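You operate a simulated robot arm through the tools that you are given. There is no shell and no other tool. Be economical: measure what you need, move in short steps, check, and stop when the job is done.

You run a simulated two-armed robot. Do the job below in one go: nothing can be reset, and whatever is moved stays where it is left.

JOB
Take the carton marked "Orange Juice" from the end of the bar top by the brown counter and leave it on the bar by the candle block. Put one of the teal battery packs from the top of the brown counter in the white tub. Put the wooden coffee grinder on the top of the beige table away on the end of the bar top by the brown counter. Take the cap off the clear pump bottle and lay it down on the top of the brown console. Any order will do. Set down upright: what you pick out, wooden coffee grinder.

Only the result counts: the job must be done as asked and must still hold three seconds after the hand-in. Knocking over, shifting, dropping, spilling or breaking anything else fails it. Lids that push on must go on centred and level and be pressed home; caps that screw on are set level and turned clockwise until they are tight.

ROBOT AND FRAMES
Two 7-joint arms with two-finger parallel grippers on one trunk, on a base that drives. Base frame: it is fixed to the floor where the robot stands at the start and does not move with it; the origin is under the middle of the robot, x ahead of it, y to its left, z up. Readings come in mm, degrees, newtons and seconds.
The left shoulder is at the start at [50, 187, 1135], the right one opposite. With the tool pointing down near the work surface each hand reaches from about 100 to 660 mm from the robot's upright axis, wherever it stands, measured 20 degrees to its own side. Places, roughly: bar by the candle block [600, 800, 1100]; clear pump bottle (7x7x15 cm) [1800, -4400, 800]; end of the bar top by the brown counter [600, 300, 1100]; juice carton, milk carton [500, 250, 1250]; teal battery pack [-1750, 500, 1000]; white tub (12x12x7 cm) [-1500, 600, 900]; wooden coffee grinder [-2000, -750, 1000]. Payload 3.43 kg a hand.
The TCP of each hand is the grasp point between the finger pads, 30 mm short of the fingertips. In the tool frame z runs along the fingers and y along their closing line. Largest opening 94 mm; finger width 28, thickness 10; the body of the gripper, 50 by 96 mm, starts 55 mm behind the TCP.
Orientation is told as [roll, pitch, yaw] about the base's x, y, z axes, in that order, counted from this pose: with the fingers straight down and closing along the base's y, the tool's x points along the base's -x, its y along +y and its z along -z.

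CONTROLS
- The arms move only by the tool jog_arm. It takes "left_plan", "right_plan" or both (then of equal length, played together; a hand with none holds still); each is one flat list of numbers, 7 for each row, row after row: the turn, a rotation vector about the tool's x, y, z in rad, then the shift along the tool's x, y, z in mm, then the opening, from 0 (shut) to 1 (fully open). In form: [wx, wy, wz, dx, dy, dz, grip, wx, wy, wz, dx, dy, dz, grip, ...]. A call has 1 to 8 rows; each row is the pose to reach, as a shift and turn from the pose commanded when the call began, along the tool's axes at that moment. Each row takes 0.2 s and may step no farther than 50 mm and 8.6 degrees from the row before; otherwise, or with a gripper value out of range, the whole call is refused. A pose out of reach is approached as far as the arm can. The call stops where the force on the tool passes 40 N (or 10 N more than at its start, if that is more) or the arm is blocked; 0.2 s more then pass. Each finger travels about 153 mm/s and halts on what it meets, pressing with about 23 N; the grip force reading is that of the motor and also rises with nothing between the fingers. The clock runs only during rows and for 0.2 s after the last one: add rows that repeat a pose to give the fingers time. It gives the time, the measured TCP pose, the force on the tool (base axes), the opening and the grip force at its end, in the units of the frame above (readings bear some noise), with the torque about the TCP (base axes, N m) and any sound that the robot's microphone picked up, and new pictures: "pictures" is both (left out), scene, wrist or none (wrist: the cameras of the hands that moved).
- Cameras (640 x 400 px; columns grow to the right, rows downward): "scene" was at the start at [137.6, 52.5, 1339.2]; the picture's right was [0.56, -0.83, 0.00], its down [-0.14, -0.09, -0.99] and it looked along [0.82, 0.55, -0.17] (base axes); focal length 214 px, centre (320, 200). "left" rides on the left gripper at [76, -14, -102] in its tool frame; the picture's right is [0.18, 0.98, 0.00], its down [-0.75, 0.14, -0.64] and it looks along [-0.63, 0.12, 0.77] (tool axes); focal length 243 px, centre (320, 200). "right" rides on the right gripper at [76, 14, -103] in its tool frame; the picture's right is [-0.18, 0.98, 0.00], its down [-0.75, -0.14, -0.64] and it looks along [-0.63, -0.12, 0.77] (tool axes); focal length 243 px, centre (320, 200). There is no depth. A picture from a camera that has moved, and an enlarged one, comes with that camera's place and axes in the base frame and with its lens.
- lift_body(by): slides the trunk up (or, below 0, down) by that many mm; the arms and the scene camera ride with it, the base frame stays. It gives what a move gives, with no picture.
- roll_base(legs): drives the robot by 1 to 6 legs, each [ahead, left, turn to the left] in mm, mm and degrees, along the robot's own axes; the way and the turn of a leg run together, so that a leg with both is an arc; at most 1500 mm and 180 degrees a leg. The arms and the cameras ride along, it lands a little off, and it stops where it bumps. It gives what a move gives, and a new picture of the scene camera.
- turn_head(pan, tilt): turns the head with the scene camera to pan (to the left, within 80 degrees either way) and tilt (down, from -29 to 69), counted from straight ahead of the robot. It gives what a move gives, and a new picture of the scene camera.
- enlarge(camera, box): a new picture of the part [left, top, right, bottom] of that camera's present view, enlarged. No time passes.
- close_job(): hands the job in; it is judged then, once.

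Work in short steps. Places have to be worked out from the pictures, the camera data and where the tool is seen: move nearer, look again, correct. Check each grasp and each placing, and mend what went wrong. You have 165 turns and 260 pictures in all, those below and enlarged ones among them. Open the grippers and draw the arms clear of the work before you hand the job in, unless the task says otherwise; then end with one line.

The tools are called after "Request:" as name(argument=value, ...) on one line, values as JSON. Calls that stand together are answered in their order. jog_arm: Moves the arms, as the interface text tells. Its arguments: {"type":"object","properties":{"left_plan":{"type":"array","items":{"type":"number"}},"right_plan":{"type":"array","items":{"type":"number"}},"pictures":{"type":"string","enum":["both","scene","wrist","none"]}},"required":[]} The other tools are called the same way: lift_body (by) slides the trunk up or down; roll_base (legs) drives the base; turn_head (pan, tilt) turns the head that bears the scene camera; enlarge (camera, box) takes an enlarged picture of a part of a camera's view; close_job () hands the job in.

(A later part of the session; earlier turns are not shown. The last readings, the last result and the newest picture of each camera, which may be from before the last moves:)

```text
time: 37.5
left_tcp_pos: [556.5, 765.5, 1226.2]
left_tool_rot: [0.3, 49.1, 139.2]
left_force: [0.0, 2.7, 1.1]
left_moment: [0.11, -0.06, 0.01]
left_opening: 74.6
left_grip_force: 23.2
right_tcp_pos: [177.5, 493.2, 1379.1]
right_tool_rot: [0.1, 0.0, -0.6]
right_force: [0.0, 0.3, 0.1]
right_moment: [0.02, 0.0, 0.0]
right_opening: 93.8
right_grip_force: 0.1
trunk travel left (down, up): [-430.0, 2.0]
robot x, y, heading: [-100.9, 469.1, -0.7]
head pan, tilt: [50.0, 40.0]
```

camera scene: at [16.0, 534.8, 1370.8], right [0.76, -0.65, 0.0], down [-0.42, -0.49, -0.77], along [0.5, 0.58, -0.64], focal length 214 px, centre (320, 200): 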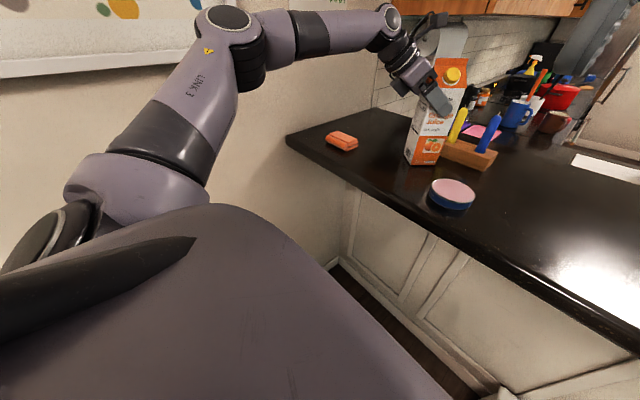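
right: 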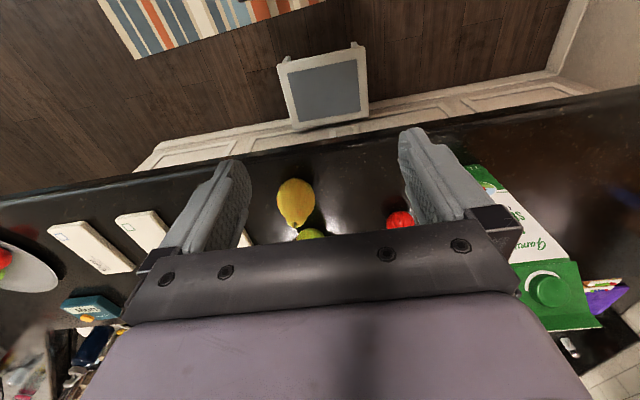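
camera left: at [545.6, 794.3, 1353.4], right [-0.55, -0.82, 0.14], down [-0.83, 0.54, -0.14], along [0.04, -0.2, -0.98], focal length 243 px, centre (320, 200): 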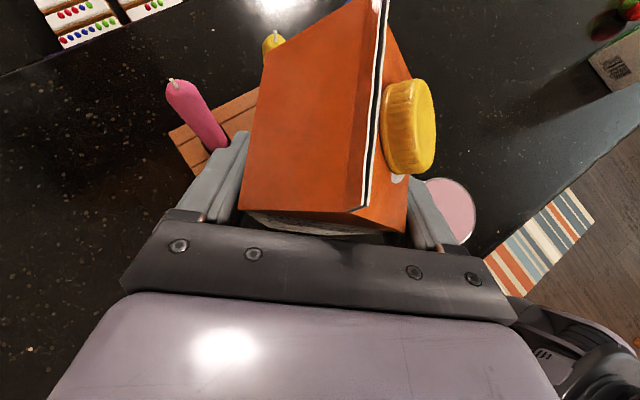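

The carton is resting on the bar. I'll release it and retreat along the fingers.

Request:
jog_arm(left_plan=[0, 0, 0, 0, 0, 0, 0.85, 0, 0, 0, 0, 0, 0, 1, 0, 0, 0, 0, 0, 0, 1, 0, 0, 0, 0, 0, -30, 1, 0, 0, 0, 0, 0, -70, 1, 0, 0, 0, 0, 0, -110, 1, 0, 0, 0, 0, 0, -110, 1])

```text
time: 39.1
left_tcp_pos: [492.0, 817.8, 1295.8]
left_tool_rot: [0.3, 48.9, 139.3]
left_force: [0.5, 0.5, -0.3]
left_moment: [-0.01, 0.03, -0.01]
left_opening: 93.9
left_grip_force: 0.1
right_tcp_pos: [177.1, 492.5, 1379.0]
right_tool_rot: [0.1, 0.0, -0.7]
right_force: [1.1, 0.6, -0.8]
right_moment: [-0.02, 0.03, 0.01]
right_opening: 94.0
right_grip_force: 0.1
trunk travel left (down, up): [-430.0, 2.0]
robot x, y, heading: [-103.2, 473.0, -0.8]
head pan, tilt: [50.0, 40.0]
camera scene: at [15.4, 534.1, 1370.9], right [0.76, -0.65, 0.0], down [-0.42, -0.49, -0.77], along [0.5, 0.58, -0.64], focal length 214 px, centre (320, 200)
camera left: at [481.3, 847.7, 1421.4], right [-0.55, -0.82, 0.14], down [-0.83, 0.54, -0.14], along [0.04, -0.2, -0.98], focal length 243 px, centre (320, 200)
```

scene: 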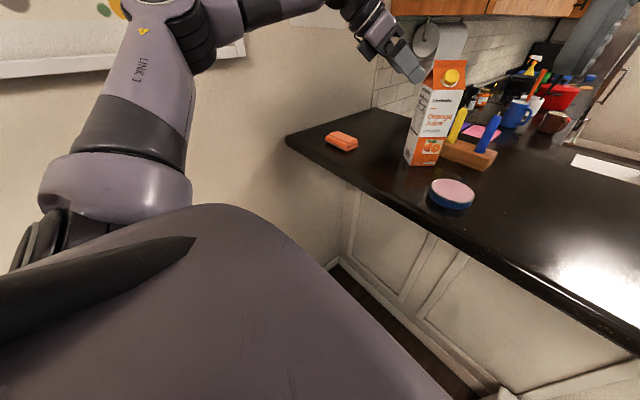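
left: 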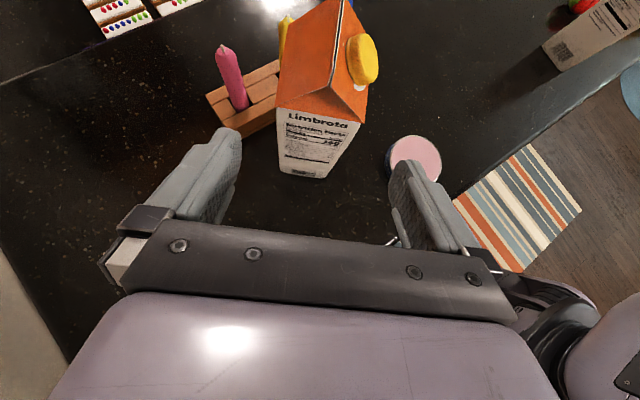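

The carton stands by the candle block and the candles and sponge are in place. I'll back away, tuck the left arm closer and turn around to look at the other work areas.

Request:
roll_base(legs=[[-350, 0, 0]])

Request:
jog_arm(left_plan=[0, 0, 0, -14, 24, -10, 1, 0, 0, 0, -28, 48, -20, 1, 0, 0, 0, -42, 72, -30, 1, 0, 0, 0, -56, 96, -40, 1, 0, 0, 0, -70, 120, -48, 1, 0, 0, 0, -85, 144, -56, 1, 0, 0, 0, -101, 167, -67, 1, 0, 0, 0, -101, 167, -67, 1], pictures="none")

Request:
roll_base(legs=[[0, 0, 120]])

Request:
turn_head(pan=20, tilt=15)

```text
time: 41.0
left_tcp_pos: [318.4, 820.9, 1296.0]
left_tool_rot: [0.3, 48.8, 139.2]
left_force: [0.4, 0.7, -0.1]
left_moment: [0.0, 0.01, 0.01]
left_opening: 93.9
left_grip_force: 0.1
right_tcp_pos: [5.6, 493.7, 1377.9]
right_tool_rot: [0.2, 0.1, -0.7]
right_force: [-0.7, -0.3, 0.5]
right_moment: [0.0, -0.04, 0.01]
right_opening: 94.1
right_grip_force: 0.1
trunk travel left (down, up): [-430.0, 2.0]
robot x, y, heading: [-276.6, 471.6, -0.7]
head pan, tilt: [50.0, 40.0]
stopped in leg 1: the robot was blocked; the commanded pose is now the measured one
camera scene: at [-158.2, 536.3, 1371.1], right [0.76, -0.65, 0.0], down [-0.42, -0.49, -0.77], along [0.5, 0.58, -0.64], focal length 214 px, centre (320, 200)
```

scene: 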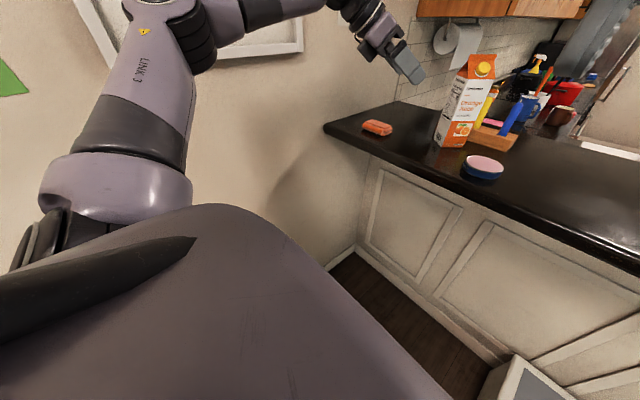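

```text
time: 42.8
left_tcp_pos: [123.3, 771.8, 1262.7]
left_tool_rot: [0.4, 48.7, 139.2]
left_force: [0.0, 0.3, -0.3]
left_moment: [0.03, 0.01, -0.01]
left_opening: 93.7
left_grip_force: 0.0
right_tcp_pos: [7.8, 493.7, 1377.7]
right_tool_rot: [0.2, 0.2, -0.7]
right_force: [1.1, -0.1, 0.0]
right_moment: [-0.01, 0.01, -0.02]
right_opening: 94.0
right_grip_force: 0.1
trunk travel left (down, up): [-430.0, 2.0]
robot x, y, heading: [-273.8, 470.3, -0.5]
head pan, tilt: [50.0, 40.0]
```

```text
time: 48.2
left_tcp_pos: [-729.9, 663.2, 1263.6]
left_tool_rot: [0.3, 48.8, -100.7]
left_force: [-0.4, -0.6, -0.6]
left_moment: [0.0, -0.01, -0.01]
left_opening: 94.1
left_grip_force: 0.0
right_tcp_pos: [-431.7, 702.4, 1376.8]
right_tool_rot: [0.2, 0.2, 119.2]
right_force: [0.3, 0.5, -0.7]
right_moment: [-0.01, 0.01, 0.02]
right_opening: 93.9
right_grip_force: 0.1
trunk travel left (down, up): [-430.0, 2.0]
robot x, y, heading: [-270.2, 473.0, 119.4]
head pan, tilt: [50.0, 40.0]
camera scene: at [-382.7, 538.9, 1371.0], right [0.18, 0.98, 0.0], down [0.63, -0.12, -0.77], along [-0.75, 0.14, -0.64], focal length 214 px, centre (320, 200)
```

scene: 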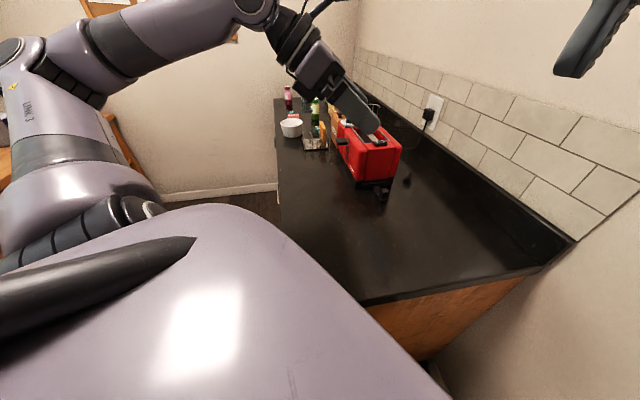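

```text
time: 49.1
left_tcp_pos: [-730.4, 664.3, 1263.1]
left_tool_rot: [0.3, 48.6, -100.7]
left_force: [0.0, -0.1, -1.3]
left_moment: [0.02, -0.02, -0.01]
left_opening: 94.0
left_grip_force: 0.0
right_tcp_pos: [-432.4, 701.7, 1378.9]
right_tool_rot: [0.0, 0.1, 119.2]
right_force: [0.5, -0.2, -0.5]
right_moment: [0.02, 0.0, -0.02]
right_opening: 94.2
right_grip_force: 0.0
trunk travel left (down, up): [-430.0, 2.0]
robot x, y, heading: [-272.5, 471.2, 119.5]
head pan, tilt: [20.0, 15.0]
camera scene: at [-370.1, 584.0, 1410.4], right [0.65, 0.76, 0.0], down [0.2, -0.17, -0.97], along [-0.73, 0.63, -0.26], focal length 214 px, centre (320, 200)
```

scene: 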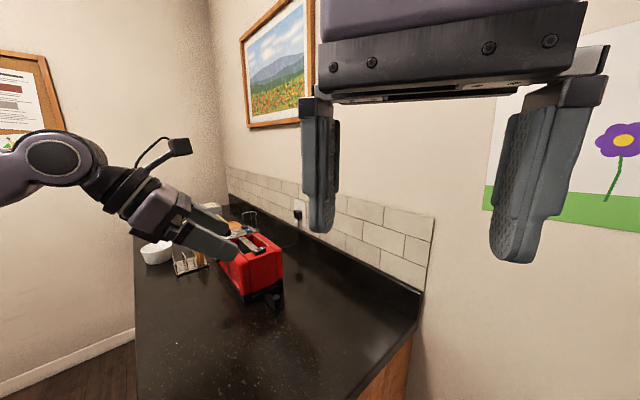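

The brown counter with a black top runs along the wall on this side, with a red toaster, a white bowl and some small items. I'll enlarge that area.

Request:
enlarge(camera="scene", box=[120, 190, 300, 310])

Request:
turn_head(pan=75, tilt=10)

```text
3.33 times, centred on (210, 250) of scene
camera zoom: at [-370.1, 584.0, 1410.4], right [0.65, 0.76, 0.0], down [0.2, -0.17, -0.97], along [-0.73, 0.63, -0.26], focal length 715 px, centre (687, 33)
```

zoom: 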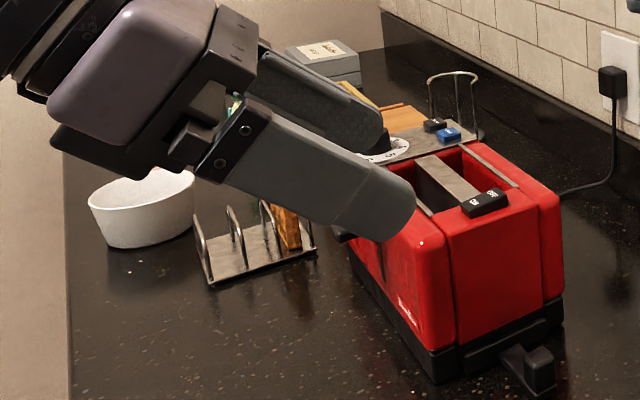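

```text
time: 50.4
left_tcp_pos: [-730.1, 664.2, 1264.4]
left_tool_rot: [0.4, 48.7, -100.7]
left_force: [-0.6, -0.1, 0.4]
left_moment: [0.04, -0.03, 0.0]
left_opening: 93.9
left_grip_force: 0.0
right_tcp_pos: [-434.3, 700.1, 1376.9]
right_tool_rot: [0.4, 0.2, 118.0]
right_force: [-67.1, -18.4, 22.4]
right_moment: [0.33, -9.05, -6.49]
right_opening: 94.2
right_grip_force: 0.0
trunk travel left (down, up): [-430.0, 2.0]
robot x, y, heading: [-271.4, 471.4, 119.4]
head pan, tilt: [75.0, 10.0]
camera scene: at [-391.3, 525.6, 1424.6], right [0.03, 1.0, 0.0], down [0.11, 0.0, -0.99], along [-0.99, 0.03, -0.11], focal length 214 px, centre (320, 200)
```

scene: 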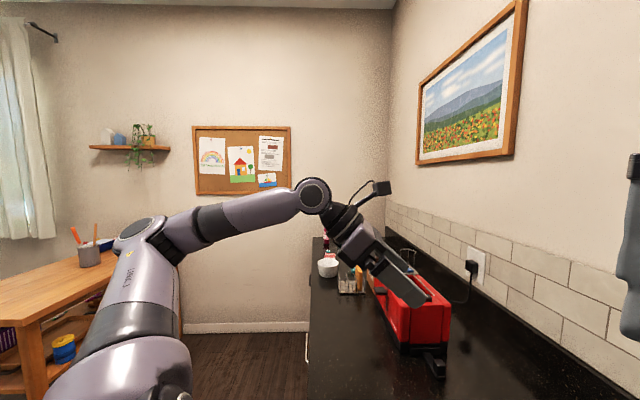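

The right hand shows 67 N, so the head must have brushed it. I'll turn the head back and check that this clears.

Request:
turn_head(pan=45, tilt=20)

```text
time: 51.3
left_tcp_pos: [-730.1, 663.4, 1263.3]
left_tool_rot: [0.2, 48.7, -100.8]
left_force: [0.6, -0.6, 0.2]
left_moment: [0.01, 0.05, -0.03]
left_opening: 93.9
left_grip_force: 0.1
right_tcp_pos: [-432.7, 705.6, 1375.2]
right_tool_rot: [-0.2, 0.1, 118.6]
right_force: [-30.3, 30.1, -15.7]
right_moment: [-2.1, -2.66, -1.49]
right_opening: 94.0
right_grip_force: 0.0
trunk travel left (down, up): [-430.0, 2.0]
robot x, y, heading: [-271.2, 468.9, 119.1]
head pan, tilt: [45.0, 20.0]
camera scene: at [-389.3, 547.9, 1409.8], right [0.26, 0.96, 0.0], down [0.26, -0.07, -0.96], along [-0.93, 0.25, -0.27], focal length 214 px, centre (320, 200)
```

scene: 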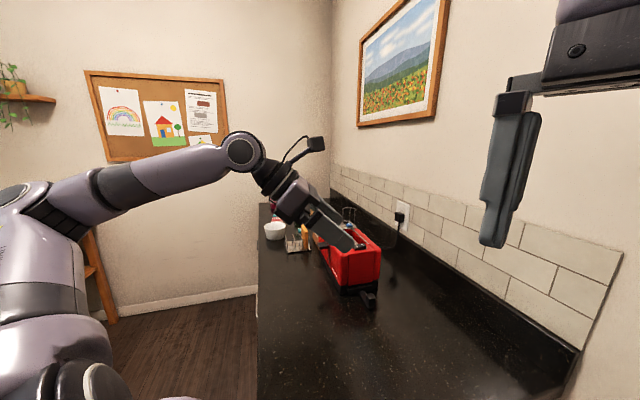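

Contact with the right arm persists, so I'll move the right hand ahead, outward and lower, clear of the head.

Request:
jog_arm(right_plan=[0, 0, 0, -15, -25, 15, 1, 0, 0, 0, -30, -50, 30, 1, 0, 0, 0, -45, -75, 50, 1, 0, 0, 0, -60, -100, 70, 1, 0, 0, 0, -60, -130, 90, 1, 0, 0, 0, -60, -130, 90, 1], pictures="none")

```text
time: 52.7
left_tcp_pos: [-729.1, 663.0, 1262.5]
left_tool_rot: [0.4, 48.6, -100.8]
left_force: [0.1, -1.2, -0.6]
left_moment: [0.01, -0.01, -0.04]
left_opening: 94.0
left_grip_force: 0.1
right_tcp_pos: [-348.4, 817.7, 1287.0]
right_tool_rot: [0.1, 0.2, 119.4]
right_force: [1.1, 0.8, 0.3]
right_moment: [0.02, -0.01, 0.01]
right_opening: 94.2
right_grip_force: 0.0
trunk travel left (down, up): [-430.0, 2.0]
robot x, y, heading: [-271.5, 470.1, 119.3]
head pan, tilt: [45.0, 20.0]
```

Clear. I'll drive away from the counter end, face the counter (heading 90°) and slide along it toward the tub.

Request:
roll_base(legs=[[-305, 172, 0], [0, 0, -29.3], [0, 600, 0]])

```text
time: 59.4
left_tcp_pos: [-1177.0, 493.2, 1263.0]
left_tool_rot: [0.4, 48.7, -128.8]
left_force: [0.1, -0.6, 0.0]
left_moment: [-0.01, -0.03, -0.01]
left_opening: 94.2
left_grip_force: 0.2
right_tcp_pos: [-765.4, 450.4, 1288.4]
right_tool_rot: [0.2, 0.2, 91.3]
right_force: [-0.6, 0.9, -0.1]
right_moment: [-0.02, -0.03, 0.01]
right_opening: 94.0
right_grip_force: 0.1
trunk travel left (down, up): [-430.0, 2.0]
robot x, y, heading: [-861.4, 108.4, 91.4]
head pan, tilt: [45.0, 20.0]
camera scene: at [-930.3, 231.4, 1402.3], right [0.69, 0.72, 0.0], down [0.25, -0.24, -0.94], along [-0.68, 0.65, -0.34], focal length 214 px, centre (320, 200)
```

scene: 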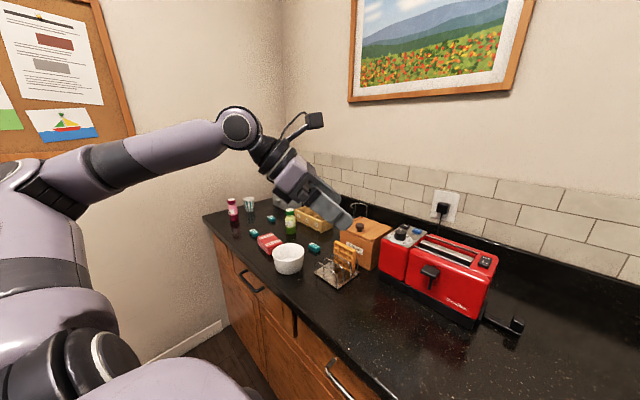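

I can see the white tub and several small teal items. I'll enlarge the view.

Request:
enlarge(camera="scene", box=[200, 180, 360, 300])

```text
3.33 times, centred on (280, 240) of scene
camera zoom: at [-930.3, 231.4, 1402.3], right [0.69, 0.72, 0.0], down [0.25, -0.24, -0.94], along [-0.68, 0.65, -0.34], focal length 715 px, centre (453, 67)
```

zoom: 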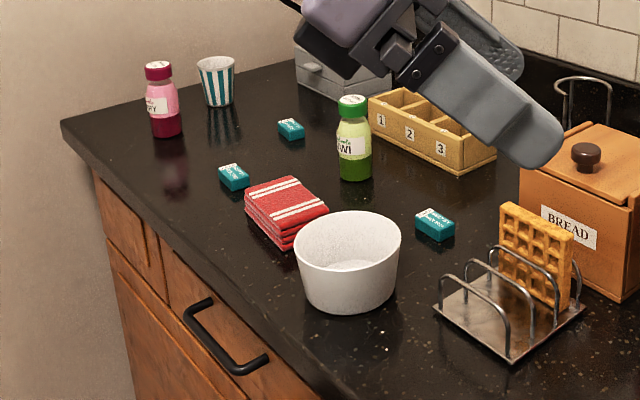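

The tub is near (-1495, 610) and the closest battery pack is near (-1545, 785), with the counter at z≈875. I'll slide along so that the left hand works there.

Request:
roll_base(legs=[[0, 530, -1.4]])

Request:
jog_arm(left_plan=[0, -0.14, 0, 0, 0, 0, 1, 0, -0.28, 0, 0, 0, 0, 1, 0, -0.42, 0, 0, 0, 0, 1, 0, -0.56, 0, 0, 0, 0, 1, 0, -0.7, 0, 0, 0, 0, 1, 0, -0.852, 0, 0, 0, 0, 1, 0, -0.852, 0, 0, 0, 0, 1])

```text
time: 62.5
left_tcp_pos: [-1705.4, 495.5, 1263.3]
left_tool_rot: [0.3, 48.7, -130.3]
left_force: [0.2, 0.7, 0.4]
left_moment: [0.03, -0.03, 0.02]
left_opening: 94.1
left_grip_force: 0.0
right_tcp_pos: [-1296.1, 441.8, 1287.0]
right_tool_rot: [0.1, 0.2, 89.7]
right_force: [-0.5, -0.3, -0.6]
right_moment: [-0.02, -0.02, -0.01]
right_opening: 93.8
right_grip_force: 0.0
trunk travel left (down, up): [-430.0, 2.0]
robot x, y, heading: [-1400.6, 98.9, 89.7]
head pan, tilt: [45.0, 20.0]
camera scene: at [-1466.2, 227.7, 1402.3], right [0.71, 0.7, 0.0], down [0.24, -0.24, -0.94], along [-0.66, 0.67, -0.34], focal length 214 px, centre (320, 200)
```

scene: 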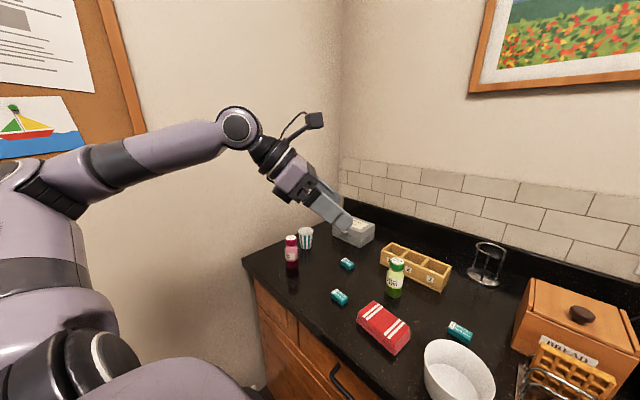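

```text
refused: row 6 steps farther than a row can; nothing moved
```

Comparing views, the counter top is at z≈915, with the battery near (-1492, 741) and the tub near (-1458, 586). I'll point the left hand down, then edge in.

Request:
jog_arm(left_plan=[0, -0.14, 0, 0, 0, 0, 1, 0, -0.28, 0, 0, 0, 0, 1, 0, -0.42, 0, 0, 0, 0, 1, 0, -0.56, 0, 0, 0, 0, 1, 0, -0.7, 0, 0, 0, 0, 1, 0, -0.84, 0, 0, 0, 0, 1, 0, -0.852, 0, 0, 0, 0, 1], pictures="none")

Request:
roll_base(legs=[[45, -70, 0]])

Request:
lift_body(by=-100)

```text
time: 64.1
left_tcp_pos: [-1705.1, 494.9, 1263.7]
left_tool_rot: [0.2, -0.3, -130.6]
left_force: [-0.1, 0.1, -0.9]
left_moment: [0.0, -0.01, -0.02]
left_opening: 94.1
left_grip_force: 0.0
right_tcp_pos: [-1297.5, 442.2, 1287.5]
right_tool_rot: [0.1, 0.3, 89.7]
right_force: [-0.8, -1.0, -0.3]
right_moment: [-0.01, -0.03, 0.03]
right_opening: 94.2
right_grip_force: 0.0
trunk travel left (down, up): [-430.0, 2.0]
robot x, y, heading: [-1403.9, 101.1, 89.9]
head pan, tilt: [45.0, 20.0]
```

```text
time: 65.2
left_tcp_pos: [-1636.3, 538.7, 1262.0]
left_tool_rot: [0.2, -0.1, -130.5]
left_force: [0.0, -0.6, 0.1]
left_moment: [0.0, -0.02, -0.01]
left_opening: 93.6
left_grip_force: 0.0
right_tcp_pos: [-1225.9, 486.2, 1286.9]
right_tool_rot: [0.0, 0.1, 89.8]
right_force: [-0.6, -0.3, -0.1]
right_moment: [0.0, 0.0, 0.0]
right_opening: 94.1
right_grip_force: 0.2
trunk travel left (down, up): [-430.0, 2.0]
robot x, y, heading: [-1338.4, 143.7, 89.7]
head pan, tilt: [45.0, 20.0]
camera scene: at [-1396.6, 271.7, 1402.4], right [0.71, 0.7, 0.0], down [0.24, -0.24, -0.94], along [-0.66, 0.67, -0.34], focal length 214 px, centre (320, 200)
```

scene: 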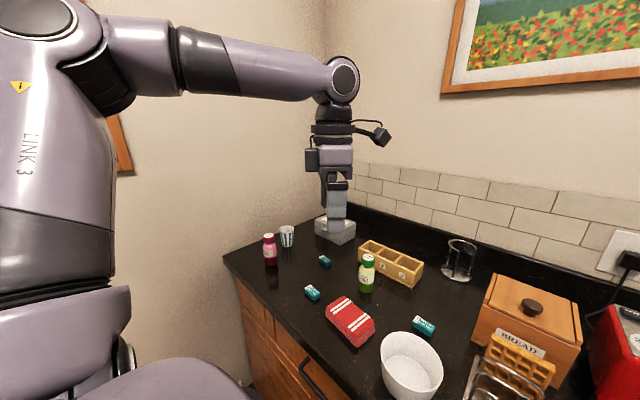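

```text
time: 66.5
left_tcp_pos: [-1636.7, 539.8, 1163.7]
left_tool_rot: [0.3, -0.1, -130.6]
left_force: [0.4, 0.0, 0.7]
left_moment: [0.04, 0.01, 0.03]
left_opening: 93.8
left_grip_force: 0.1
right_tcp_pos: [-1228.8, 485.2, 1187.8]
right_tool_rot: [0.2, 0.2, 89.6]
right_force: [-1.0, -0.6, -0.7]
right_moment: [0.02, -0.02, -0.01]
right_opening: 94.0
right_grip_force: 0.1
trunk travel left (down, up): [-330.0, 102.0]
robot x, y, heading: [-1329.9, 145.6, 89.7]
head pan, tilt: [45.0, 20.0]
```

I'll bring the left hand above the battery pack at z≈1080 for a wrist view.

Request:
jog_arm(left_plan=[0, 0, 0, 41, -3, 14, 1, 0, 0, 0, 82, -7, 28, 1, 0, 0, 0, 123, -10, 42, 1, 0, 0, 0, 164, -13, 56, 1, 0, 0, 0, 205, -17, 70, 1, 0, 0, 0, 246, -20, 84, 1, 0, 0, 0, 246, -20, 84, 1])

```text
time: 68.1
left_tcp_pos: [-1592.0, 682.8, 1074.7]
left_tool_rot: [0.2, 0.0, -130.6]
left_force: [0.2, 0.4, 0.2]
left_moment: [-0.01, 0.0, 0.0]
left_opening: 93.9
left_grip_force: 0.0
left hand out of reach, approached as far as the arm can: row 3, 4, 5, 6, 7
right_tcp_pos: [-1228.1, 486.0, 1187.6]
right_tool_rot: [0.1, 0.3, 89.7]
right_force: [-0.3, 0.2, -0.8]
right_moment: [0.02, -0.04, 0.03]
right_opening: 94.1
right_grip_force: 0.0
trunk travel left (down, up): [-330.0, 102.0]
robot x, y, heading: [-1333.2, 149.0, 89.7]
head pan, tilt: [45.0, 20.0]
camera scene: at [-1397.3, 271.2, 1302.4], right [0.71, 0.7, 0.0], down [0.24, -0.24, -0.94], along [-0.66, 0.67, -0.34], focal length 214 px, centre (320, 200)
camera left: at [-1552.6, 749.9, 1178.4], right [0.87, -0.5, 0.0], down [-0.39, -0.66, 0.64], along [-0.32, -0.56, -0.77], focal length 243 px, centre (320, 200)
```

scene: 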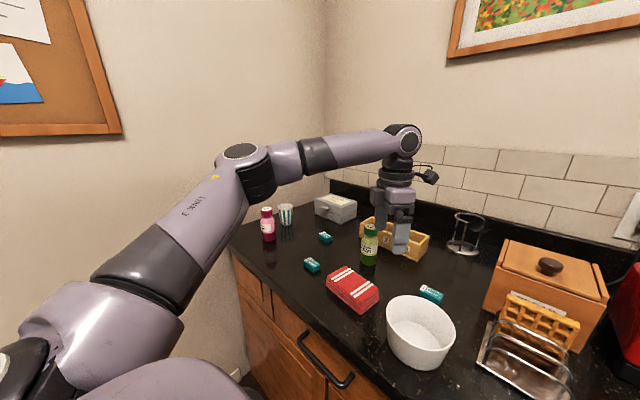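
left: 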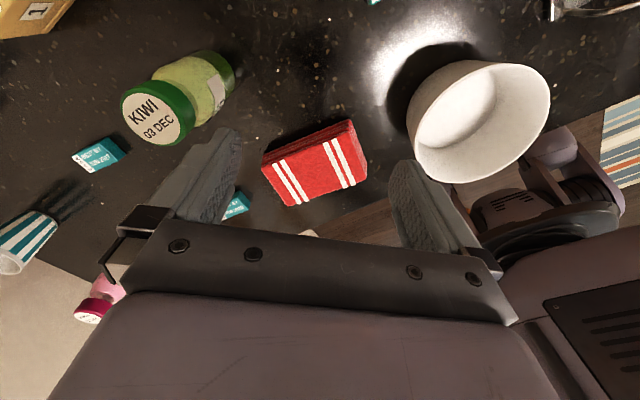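

The left wrist is near a joint limit because of the flipped hand. I'll unwind it toward its neutral yaw while pulling back and up.

Request:
jog_arm(left_plan=[0, 0, 0.14, -12, 12, -12, 1, 0, 0, 0.28, -24, 24, -24, 1, 0, 0, 0.42, -36, 35, -36, 1, 0, 0, 0.56, -48, 47, -48, 1, 0, 0, 0.7, -60, 59, -60, 1, 0, 0, 0.84, -72, 71, -72, 1, 0, 0, 0.98, -84, 83, -84, 1, 0, 0, 1.12, -96, 94, -95, 1], pictures="none")

Request:
jog_arm(left_plan=[0, 0, 0.14, 0, 0, 0, 1, 0, 0, 0.28, 0, 0, 0, 1, 0, 0, 0.42, 0, 0, 0, 1, 0, 0, 0.56, 0, 0, 0, 1, 0, 0, 0.7, 0, 0, 0, 1, 0, 0, 0.84, 0, 0, 0, 1, 0, 0, 0.98, 0, 0, 0, 1, 0, 0, 1.12, 0, 0, 0, 1])

```text
time: 69.9
left_tcp_pos: [-1584.6, 547.4, 1173.1]
left_tool_rot: [0.2, 0.2, 165.1]
left_force: [0.8, 0.2, 0.6]
left_moment: [0.01, 0.01, 0.0]
left_opening: 93.9
left_grip_force: 0.1
right_tcp_pos: [-1228.9, 485.0, 1188.3]
right_tool_rot: [0.1, 0.2, 89.7]
right_force: [0.1, -0.3, -0.2]
right_moment: [-0.02, 0.0, -0.02]
right_opening: 93.8
right_grip_force: 0.2
trunk travel left (down, up): [-330.0, 102.0]
robot x, y, heading: [-1337.2, 146.4, 90.0]
head pan, tilt: [45.0, 20.0]
```

```text
time: 71.7
left_tcp_pos: [-1582.7, 548.6, 1173.2]
left_tool_rot: [0.0, 0.2, 100.9]
left_force: [0.2, -0.5, 0.5]
left_moment: [-0.01, 0.03, -0.02]
left_opening: 94.0
left_grip_force: 0.2
right_tcp_pos: [-1227.2, 485.7, 1186.9]
right_tool_rot: [0.0, 0.1, 89.7]
right_force: [-0.2, -0.5, -0.5]
right_moment: [-0.01, 0.01, 0.02]
right_opening: 94.2
right_grip_force: 0.0
trunk travel left (down, up): [-330.0, 102.0]
robot x, y, heading: [-1333.2, 146.0, 89.9]
head pan, tilt: [45.0, 20.0]
camera scene: at [-1397.3, 271.3, 1302.4], right [0.71, 0.7, 0.0], down [0.24, -0.24, -0.94], along [-0.66, 0.67, -0.34], focal length 214 px, centre (320, 200)
camera left: at [-1555.0, 477.2, 1276.0], right [-0.93, -0.37, 0.0], down [-0.28, 0.72, 0.64], along [-0.23, 0.59, -0.77], focal length 243 px, centre (320, 200)
```

scene: 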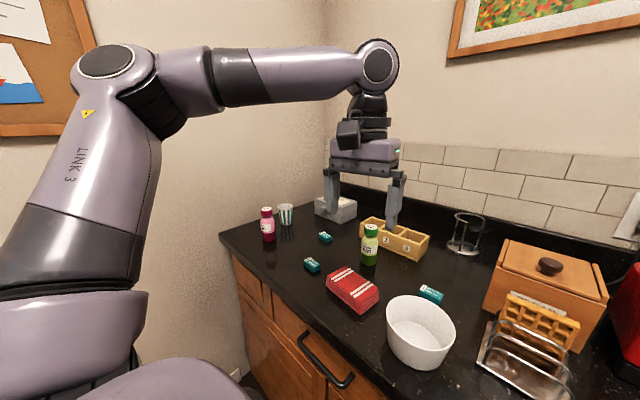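
left: 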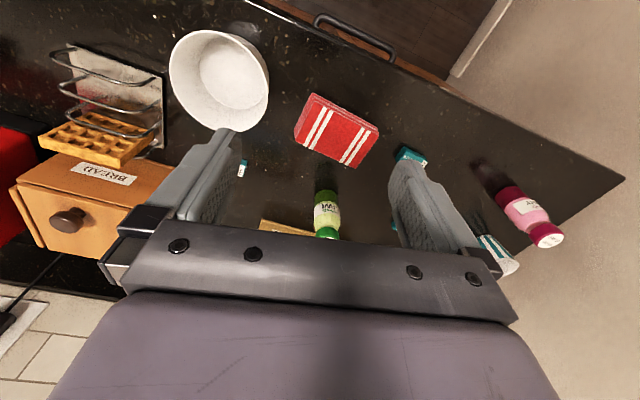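

The hand is back to a normal posture. I'll move toward battery 1 for a close look.

Request:
jog_arm(left_plan=[0, 0, 0, -16, -22, 15, 1, 0, 0, 0, -32, -43, 30, 1, 0, 0, 0, -48, -65, 45, 1, 0, 0, 0, -64, -86, 60, 1, 0, 0, 0, -81, -108, 73, 1, 0, 0, 0, -81, -108, 73, 1], pictures="wrist")

```text
time: 73.1
left_tcp_pos: [-1519.5, 622.4, 1089.9]
left_tool_rot: [-0.1, 0.1, 101.0]
left_force: [-0.3, 0.2, -0.5]
left_moment: [-0.01, -0.03, -0.02]
left_opening: 93.8
left_grip_force: 0.1
left hand out of reach, approached as far as the arm can: row 4, 5, 6
right_tcp_pos: [-1227.7, 484.7, 1188.2]
right_tool_rot: [0.2, 0.2, 89.6]
right_force: [0.9, -0.2, -1.0]
right_moment: [0.01, 0.02, 0.0]
right_opening: 94.0
right_grip_force: 0.1
trunk travel left (down, up): [-330.0, 102.0]
robot x, y, heading: [-1334.3, 144.7, 90.0]
head pan, tilt: [45.0, 20.0]
camera left: at [-1491.5, 551.0, 1192.4], right [-0.93, -0.37, 0.0], down [-0.29, 0.71, 0.64], along [-0.24, 0.59, -0.77], focal length 243 px, centre (320, 200)
```

left: 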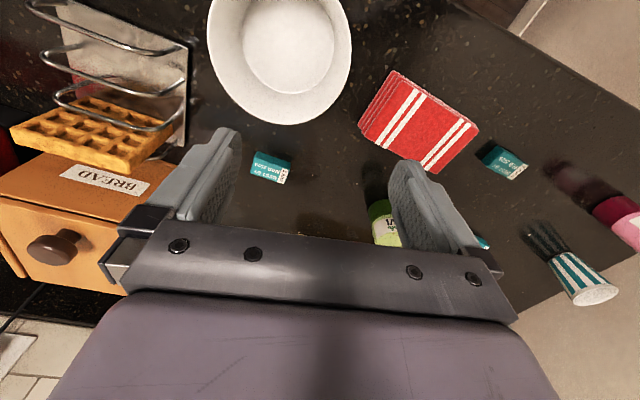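

Battery 1 is at about (-1496, 732), its long side nearly along the closing direction and about 47 mm long. I'll tilt the fingers forward 30° to gain reach and move to a pre-grasp above it.

Request:
jog_arm(left_plan=[0, -0.13, 0, 0, -6, 0, 1, 0, -0.26, 0, -10, -12, 10, 1, 0, -0.39, 0, -30, -20, 30, 1, 0, -0.5, 0, -55, -30, 50, 1, 0, -0.5, 0, -75, -36, 70, 1, 0, -0.5, 0, -94, -41, 90, 1, 0, -0.5, 0, -94, -41, 90, 1])

```text
time: 74.7
left_tcp_pos: [-1522.6, 702.2, 1003.1]
left_tool_rot: [-0.1, -28.5, 101.0]
left_force: [0.2, 0.4, -0.3]
left_moment: [0.0, 0.02, 0.04]
left_opening: 93.8
left_grip_force: 0.0
left hand out of reach, approached as far as the arm can: row 4, 5, 6, 7
right_tcp_pos: [-1228.9, 485.6, 1188.1]
right_tool_rot: [0.1, 0.1, 89.7]
right_force: [-0.5, -0.3, 0.1]
right_moment: [-0.02, -0.01, -0.01]
right_opening: 94.0
right_grip_force: 0.0
trunk travel left (down, up): [-330.0, 102.0]
robot x, y, heading: [-1336.2, 144.6, 89.7]
head pan, tilt: [45.0, 20.0]
camera scene: at [-1397.3, 271.3, 1302.4], right [0.71, 0.7, 0.0], down [0.24, -0.24, -0.94], along [-0.66, 0.67, -0.34], focal length 214 px, centre (320, 200)
camera left: at [-1487.1, 590.9, 1057.1], right [-0.93, -0.35, -0.09], down [-0.21, 0.32, 0.92], along [-0.29, 0.88, -0.37], focal length 243 px, centre (320, 200)
```

scene: 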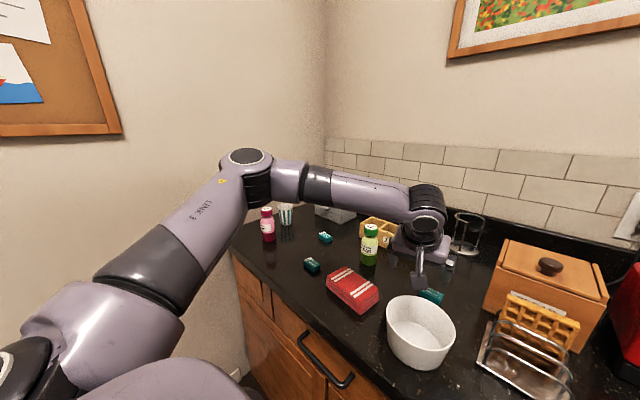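
left: 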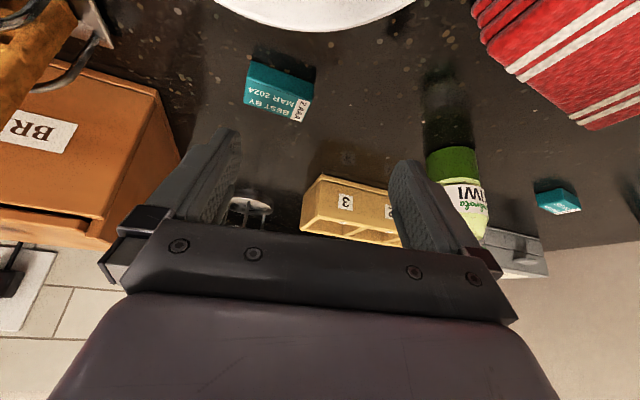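

I'm 25–30 mm short, so I'll shift the base right and slightly forward.

Request:
roll_base(legs=[[22, -32, 0]])

```text
time: 75.6
left_tcp_pos: [-1490.6, 724.4, 1003.2]
left_tool_rot: [0.0, -28.5, 101.1]
left_force: [0.0, 0.4, 0.1]
left_moment: [0.01, 0.01, 0.02]
left_opening: 94.1
left_grip_force: 0.1
right_tcp_pos: [-1194.7, 506.6, 1186.2]
right_tool_rot: [0.1, 0.2, 89.7]
right_force: [0.5, 0.1, 0.6]
right_moment: [-0.02, 0.03, -0.01]
right_opening: 93.8
right_grip_force: 0.0
trunk travel left (down, up): [-330.0, 102.0]
robot x, y, heading: [-1302.0, 167.0, 89.7]
head pan, tilt: [45.0, 20.0]
camera scene: at [-1364.5, 293.6, 1302.3], right [0.71, 0.7, 0.0], down [0.24, -0.24, -0.94], along [-0.66, 0.67, -0.34], focal length 214 px, centre (320, 200)
```

scene: 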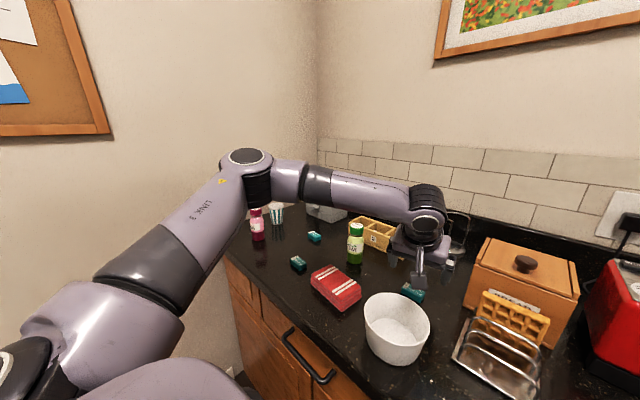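

The TCP is now right above the battery pack. I'll lower with the trunk, staying vertical.

Request:
lift_body(by=-42)

Request:
enlarge(camera="left", box=[160, 60, 480, 260])

```text
time: 76.4
left_tcp_pos: [-1491.5, 723.6, 961.6]
left_tool_rot: [-0.2, -28.5, 101.1]
left_force: [-0.8, 0.6, 0.4]
left_moment: [0.0, -0.01, -0.03]
left_opening: 93.8
left_grip_force: 0.0
right_tcp_pos: [-1196.1, 506.8, 1145.0]
right_tool_rot: [0.2, 0.2, 89.7]
right_force: [-0.1, 1.0, -0.5]
right_moment: [0.0, 0.05, 0.03]
right_opening: 94.2
right_grip_force: 0.0
trunk travel left (down, up): [-288.0, 144.0]
robot x, y, heading: [-1302.1, 168.8, 89.8]
head pan, tilt: [45.0, 20.0]
```

```text
2.00 times, centred on (320, 160) of left
camera zoom: at [-1454.9, 612.5, 1015.5], right [-0.93, -0.35, -0.09], down [-0.21, 0.32, 0.92], along [-0.29, 0.88, -0.37], focal length 485 px, centre (320, 280)
```

zoom: 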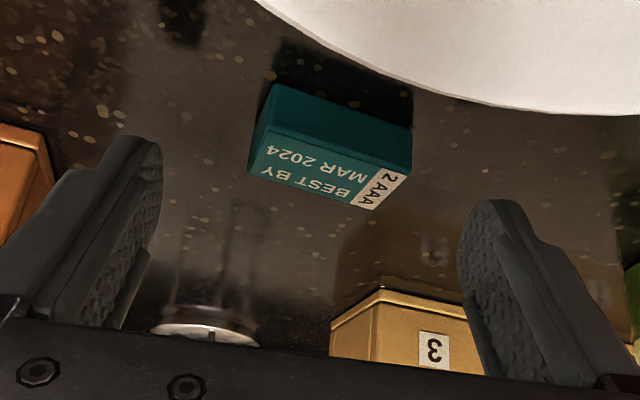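

The camera bracket sits just above the tub rim, so I'll reduce the tilt a little to raise it before the last centimetre.

Request:
jog_arm(left_plan=[0, 0.1, 0, 0, 0, 0, 1, 0, 0.2, 0, 0, 0, 0, 1, 0, 0.2, 0, 0, 0, 0, 1])

```text
time: 77.2
left_tcp_pos: [-1501.4, 713.0, 963.3]
left_tool_rot: [-0.2, -17.0, 101.2]
left_force: [0.2, 0.7, 0.1]
left_moment: [-0.02, 0.03, -0.01]
left_opening: 94.3
left_grip_force: 0.0
left hand out of reach, approached as far as the arm can: row 1, 2, 3
right_tcp_pos: [-1195.3, 506.8, 1146.0]
right_tool_rot: [0.1, 0.3, 89.8]
right_force: [-0.2, 1.4, -0.6]
right_moment: [-0.02, -0.02, 0.01]
right_opening: 94.0
right_grip_force: 0.0
trunk travel left (down, up): [-288.0, 144.0]
robot x, y, heading: [-1303.5, 171.3, 89.9]
head pan, tilt: [45.0, 20.0]
camera scene: at [-1365.2, 293.1, 1260.4], right [0.71, 0.7, 0.0], down [0.24, -0.24, -0.94], along [-0.66, 0.67, -0.34], focal length 214 px, centre (320, 200)
camera left: at [-1468.3, 614.4, 1039.0], right [-0.93, -0.36, -0.06], down [-0.24, 0.5, 0.83], along [-0.27, 0.79, -0.55], focal length 243 px, centre (320, 200)
```

scene: 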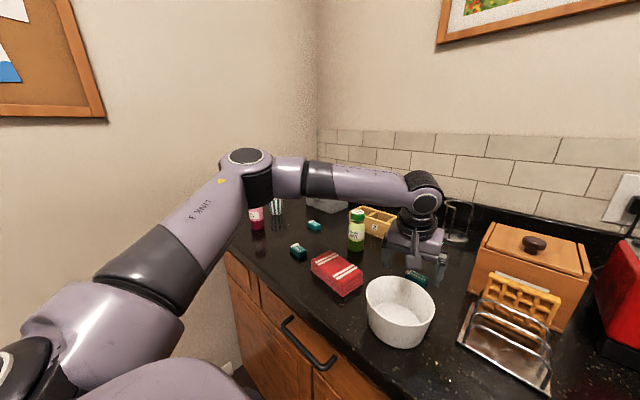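
left: 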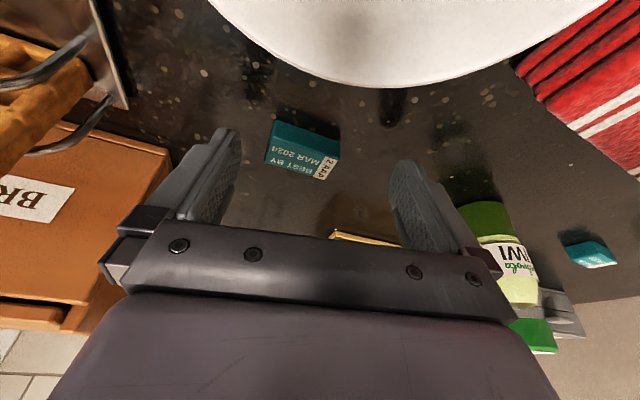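

Request:
roll_base(legs=[[15, -9, 0]])

Request:
lift_body(by=-13)

Request:
enlarge(camera="left", box=[160, 60, 480, 260])

```text
time: 78.0
left_tcp_pos: [-1493.0, 727.8, 963.8]
left_tool_rot: [-0.2, -17.0, 101.1]
left_force: [0.2, 1.1, -0.5]
left_moment: [0.0, 0.03, -0.01]
left_opening: 93.9
left_grip_force: 0.1
right_tcp_pos: [-1186.6, 522.0, 1145.3]
right_tool_rot: [0.0, 0.2, 89.8]
right_force: [0.2, 0.2, 0.4]
right_moment: [-0.01, 0.01, 0.01]
right_opening: 94.0
right_grip_force: 0.1
trunk travel left (down, up): [-288.0, 144.0]
robot x, y, heading: [-1291.4, 182.2, 89.6]
head pan, tilt: [45.0, 20.0]
camera scene: at [-1355.8, 308.7, 1260.3], right [0.71, 0.7, 0.0], down [0.24, -0.24, -0.94], along [-0.66, 0.67, -0.34], focal length 214 px, centre (320, 200)
```

scene: 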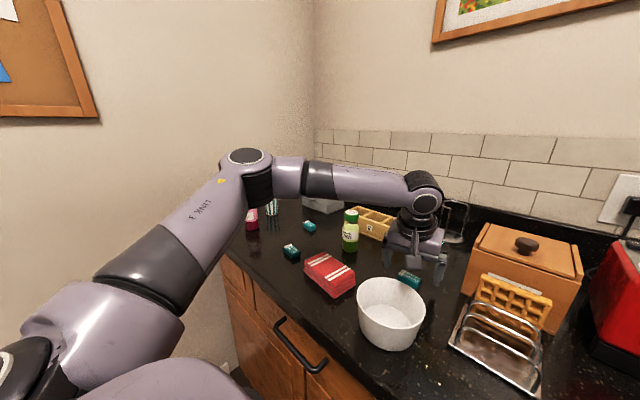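

```text
time: 78.6
left_tcp_pos: [-1493.1, 727.6, 950.5]
left_tool_rot: [-0.1, -17.0, 101.1]
left_force: [-0.4, 0.7, 0.6]
left_moment: [0.01, 0.0, -0.01]
left_opening: 94.1
left_grip_force: 0.2
right_tcp_pos: [-1185.7, 522.6, 1131.9]
right_tool_rot: [0.1, 0.2, 89.7]
right_force: [-0.3, 0.0, 0.4]
right_moment: [0.0, -0.03, 0.03]
right_opening: 93.9
right_grip_force: 0.0
trunk travel left (down, up): [-275.0, 157.0]
robot x, y, heading: [-1294.3, 183.5, 89.6]
head pan, tilt: [45.0, 20.0]
```

```text
2.00 times, centred on (320, 160) of left
camera zoom: at [-1459.4, 629.3, 1026.0], right [-0.93, -0.36, -0.06], down [-0.24, 0.5, 0.83], along [-0.27, 0.79, -0.55], focal length 485 px, centre (320, 280)
```

zoom: 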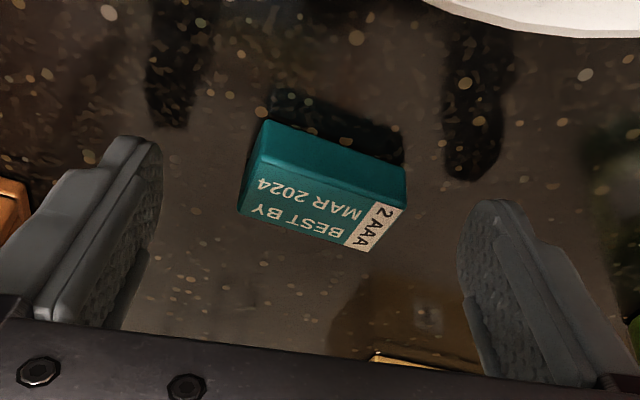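

The battery pack sits on the line between the fingertips. I'll go 5 mm lower and close.

Request:
lift_body(by=-5)

Request:
jog_arm(left_plan=[0, 0, 0, 0, 0, 0, 0.7, 0, 0, 0, 0, 0, 0, 0.35, 0, 0, 0, 0, 0, 0, 0.1, 0, 0, 0, 0, 0, 0, 0.1])

```text
time: 79.2
left_tcp_pos: [-1493.4, 727.0, 945.5]
left_tool_rot: [0.0, -17.0, 101.1]
left_force: [-0.3, -0.4, -0.1]
left_moment: [0.01, 0.03, -0.01]
left_opening: 93.9
left_grip_force: 0.0
right_tcp_pos: [-1187.5, 523.0, 1127.7]
right_tool_rot: [0.1, 0.3, 89.6]
right_force: [0.4, -1.2, -1.0]
right_moment: [-0.01, -0.02, -0.01]
right_opening: 93.9
right_grip_force: 0.1
trunk travel left (down, up): [-270.0, 162.0]
robot x, y, heading: [-1298.6, 181.0, 89.9]
head pan, tilt: [45.0, 20.0]
```

```text
time: 80.2
left_tcp_pos: [-1493.7, 728.4, 945.0]
left_tool_rot: [-0.1, -17.0, 101.1]
left_force: [-0.3, 0.1, 0.4]
left_moment: [0.0, 0.0, 0.01]
left_opening: 51.1
left_grip_force: 23.0
right_tcp_pos: [-1185.8, 521.2, 1128.5]
right_tool_rot: [0.1, 0.2, 89.6]
right_force: [0.2, -0.3, 0.3]
right_moment: [-0.02, 0.0, 0.01]
right_opening: 93.6
right_grip_force: 0.0
trunk travel left (down, up): [-270.0, 162.0]
robot x, y, heading: [-1291.6, 180.7, 89.8]
head pan, tilt: [45.0, 20.0]
camera scene: at [-1356.2, 308.2, 1242.4], right [0.71, 0.7, 0.0], down [0.24, -0.24, -0.94], along [-0.66, 0.67, -0.34], focal length 214 px, centre (320, 200)
camera left: at [-1459.4, 629.5, 1020.8], right [-0.93, -0.36, -0.06], down [-0.24, 0.5, 0.83], along [-0.27, 0.79, -0.55], focal length 243 px, centre (320, 200)
```

scene: 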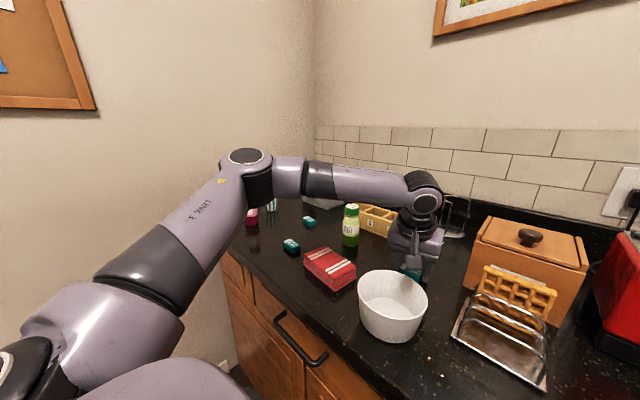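
left: 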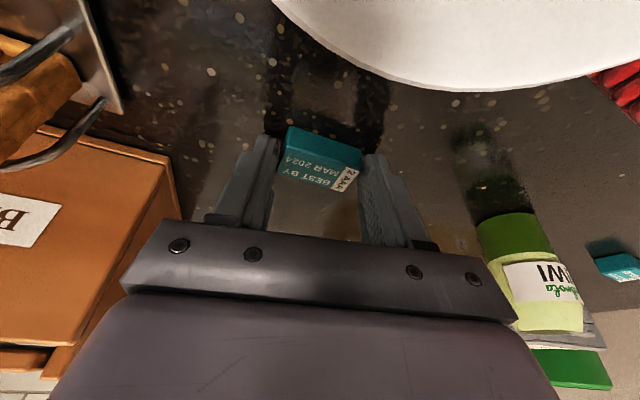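

It's gripped at 51 mm. I'll lift with the trunk and check.

Request:
lift_body(by=130)

Request:
enlarge(camera="left", box=[0, 0, 640, 400])

```text
time: 81.7
left_tcp_pos: [-1493.1, 727.5, 1074.1]
left_tool_rot: [-0.1, -17.0, 101.1]
left_force: [0.0, 0.4, -0.8]
left_moment: [0.01, -0.02, 0.0]
left_opening: 9.5
left_grip_force: 0.1
right_tcp_pos: [-1187.2, 521.6, 1257.1]
right_tool_rot: [0.1, 0.2, 89.6]
right_force: [-0.2, 0.0, -0.1]
right_moment: [0.02, -0.01, 0.0]
right_opening: 94.1
right_grip_force: 0.0
trunk travel left (down, up): [-400.0, 32.0]
robot x, y, heading: [-1294.1, 182.1, 89.5]
head pan, tilt: [45.0, 20.0]
```

```text
1.00 times, centred on (320, 200) of left (not enlarged: the box is as wide or as high as the picture)
camera zoom: at [-1459.4, 629.6, 1150.8], right [-0.93, -0.36, -0.06], down [-0.24, 0.5, 0.83], along [-0.27, 0.79, -0.55], focal length 243 px, centre (320, 200)
```

zoom: 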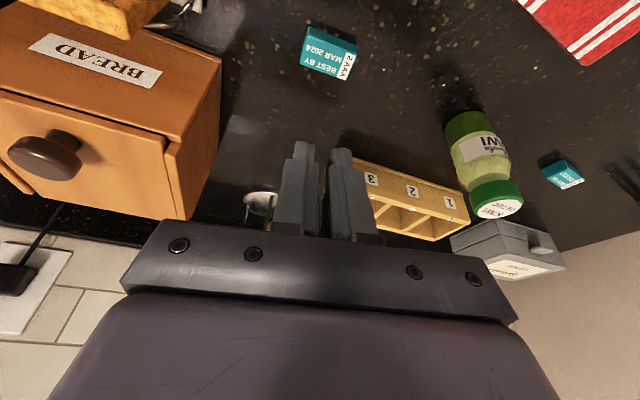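

It slipped, so the grip was too shallow. The pack still sits at (-1495, 730) with its top at z≈926. I'll reopen and go lower this time.

Request:
jog_arm(left_plan=[0, 0, 0, 0, 0, 0, 0.5, 0, 0, 0, 0, 0, 0, 1, 0, 0, 0, 0, 0, 0, 1], pictures="none")

Request:
lift_body(by=-133)

Request:
lift_body(by=-5)

Request:
enlarge(camera="left", box=[160, 60, 480, 260])

```text
time: 82.5
left_tcp_pos: [-1492.5, 727.4, 1074.6]
left_tool_rot: [-0.1, -16.9, 101.0]
left_force: [-0.9, -0.8, 0.2]
left_moment: [-0.03, 0.0, 0.0]
left_opening: 94.1
left_grip_force: 0.0
right_tcp_pos: [-1186.7, 521.7, 1258.7]
right_tool_rot: [0.1, 0.2, 89.7]
right_force: [-0.2, -0.1, -1.0]
right_moment: [-0.01, 0.02, -0.03]
right_opening: 93.9
right_grip_force: 0.2
trunk travel left (down, up): [-400.0, 32.0]
robot x, y, heading: [-1291.0, 181.9, 89.8]
head pan, tilt: [45.0, 20.0]
```

```text
time: 84.2
left_tcp_pos: [-1492.8, 728.0, 942.8]
left_tool_rot: [-0.3, -17.1, 101.1]
left_force: [-1.2, 0.1, 4.0]
left_moment: [-0.05, 0.21, -0.03]
left_opening: 93.9
left_grip_force: 0.1
right_tcp_pos: [-1187.7, 522.1, 1125.0]
right_tool_rot: [0.2, 0.2, 89.8]
right_force: [-0.4, 0.3, -0.5]
right_moment: [0.02, 0.0, 0.0]
right_opening: 94.2
right_grip_force: 0.0
trunk travel left (down, up): [-267.0, 165.0]
robot x, y, heading: [-1293.5, 183.1, 90.0]
head pan, tilt: [45.0, 20.0]
```

```text
time: 84.7
left_tcp_pos: [-1492.7, 727.4, 941.9]
left_tool_rot: [-0.2, -17.7, 101.1]
left_force: [-4.2, 0.9, 30.3]
left_moment: [-0.44, 1.58, -0.1]
left_opening: 94.0
left_grip_force: 0.1
right_tcp_pos: [-1186.2, 520.7, 1120.5]
right_tool_rot: [0.1, 0.0, 89.8]
right_force: [0.5, -0.2, -0.9]
right_moment: [-0.03, 0.01, 0.02]
right_opening: 94.1
right_grip_force: 0.1
trunk travel left (down, up): [-262.0, 170.0]
robot x, y, heading: [-1293.3, 184.5, 89.7]
head pan, tilt: [45.0, 20.0]
```

```text
2.00 times, centred on (320, 160) of left
camera zoom: at [-1459.2, 628.4, 1017.6], right [-0.93, -0.36, -0.06], down [-0.24, 0.49, 0.84], along [-0.27, 0.8, -0.54], focal length 485 px, centre (320, 280)
```

zoom: 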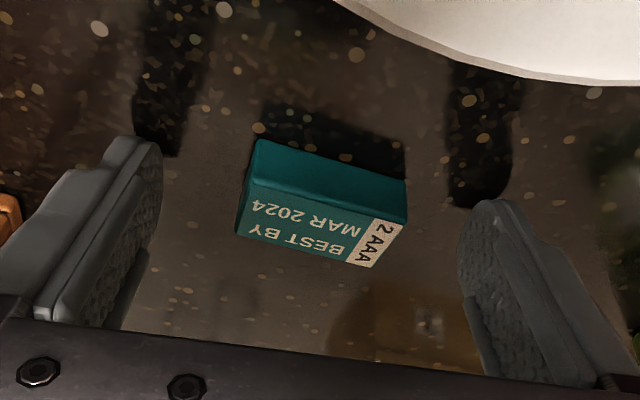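

The fingertips touch the counter at TCP z≈943, and the pack is misaligned with the jaws by about 7°. I'll relieve the contact, yaw the hand to match and close again.

Request:
lift_body(by=4)

Request:
jog_arm(left_plan=[0, 0, 0.06, -3, 0, 0, 1, 0, 0, 0.12, -6, 0, 0, 1, 0, 0, 0.12, -6, 0, 0, 1], pictures="none")

Request:
enlarge(camera="left", box=[160, 60, 480, 260])

```text
time: 85.2
left_tcp_pos: [-1491.9, 727.5, 942.5]
left_tool_rot: [-0.2, -17.2, 101.1]
left_force: [-4.3, 5.7, 21.5]
left_moment: [-0.08, 1.12, -0.27]
left_opening: 93.7
left_grip_force: 0.0
right_tcp_pos: [-1186.1, 521.8, 1122.9]
right_tool_rot: [0.2, 0.2, 89.7]
right_force: [0.3, 0.4, -0.1]
right_moment: [-0.03, 0.0, 0.0]
right_opening: 93.9
right_grip_force: 0.1
trunk travel left (down, up): [-266.0, 166.0]
robot x, y, heading: [-1293.9, 181.4, 89.8]
head pan, tilt: [45.0, 20.0]
```

```text
time: 86.0
left_tcp_pos: [-1494.0, 730.9, 944.9]
left_tool_rot: [1.7, -17.2, 93.7]
left_force: [10.4, 3.2, 14.5]
left_moment: [0.12, -1.08, 0.24]
left_opening: 93.7
left_grip_force: 0.1
right_tcp_pos: [-1185.7, 521.3, 1124.2]
right_tool_rot: [0.2, 0.2, 89.8]
right_force: [-0.7, -0.3, 0.2]
right_moment: [-0.03, 0.03, -0.01]
right_opening: 94.1
right_grip_force: 0.1
trunk travel left (down, up): [-266.0, 166.0]
robot x, y, heading: [-1289.2, 183.5, 89.8]
head pan, tilt: [45.0, 20.0]
```

```text
2.00 times, centred on (320, 160) of left
camera zoom: at [-1468.8, 629.6, 1019.5], right [-0.97, -0.25, -0.03], down [-0.16, 0.52, 0.84], along [-0.19, 0.82, -0.54], focal length 485 px, centre (320, 280)
```

zoom: 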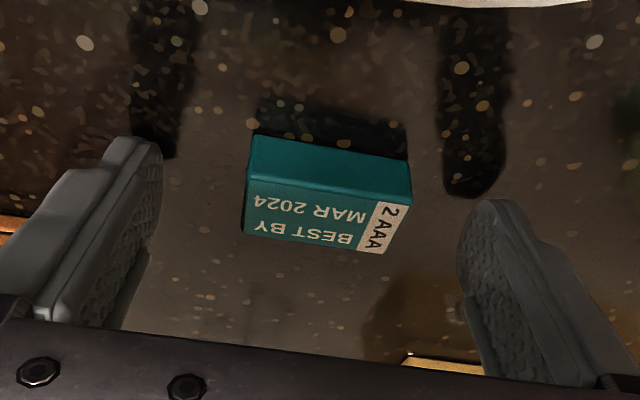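

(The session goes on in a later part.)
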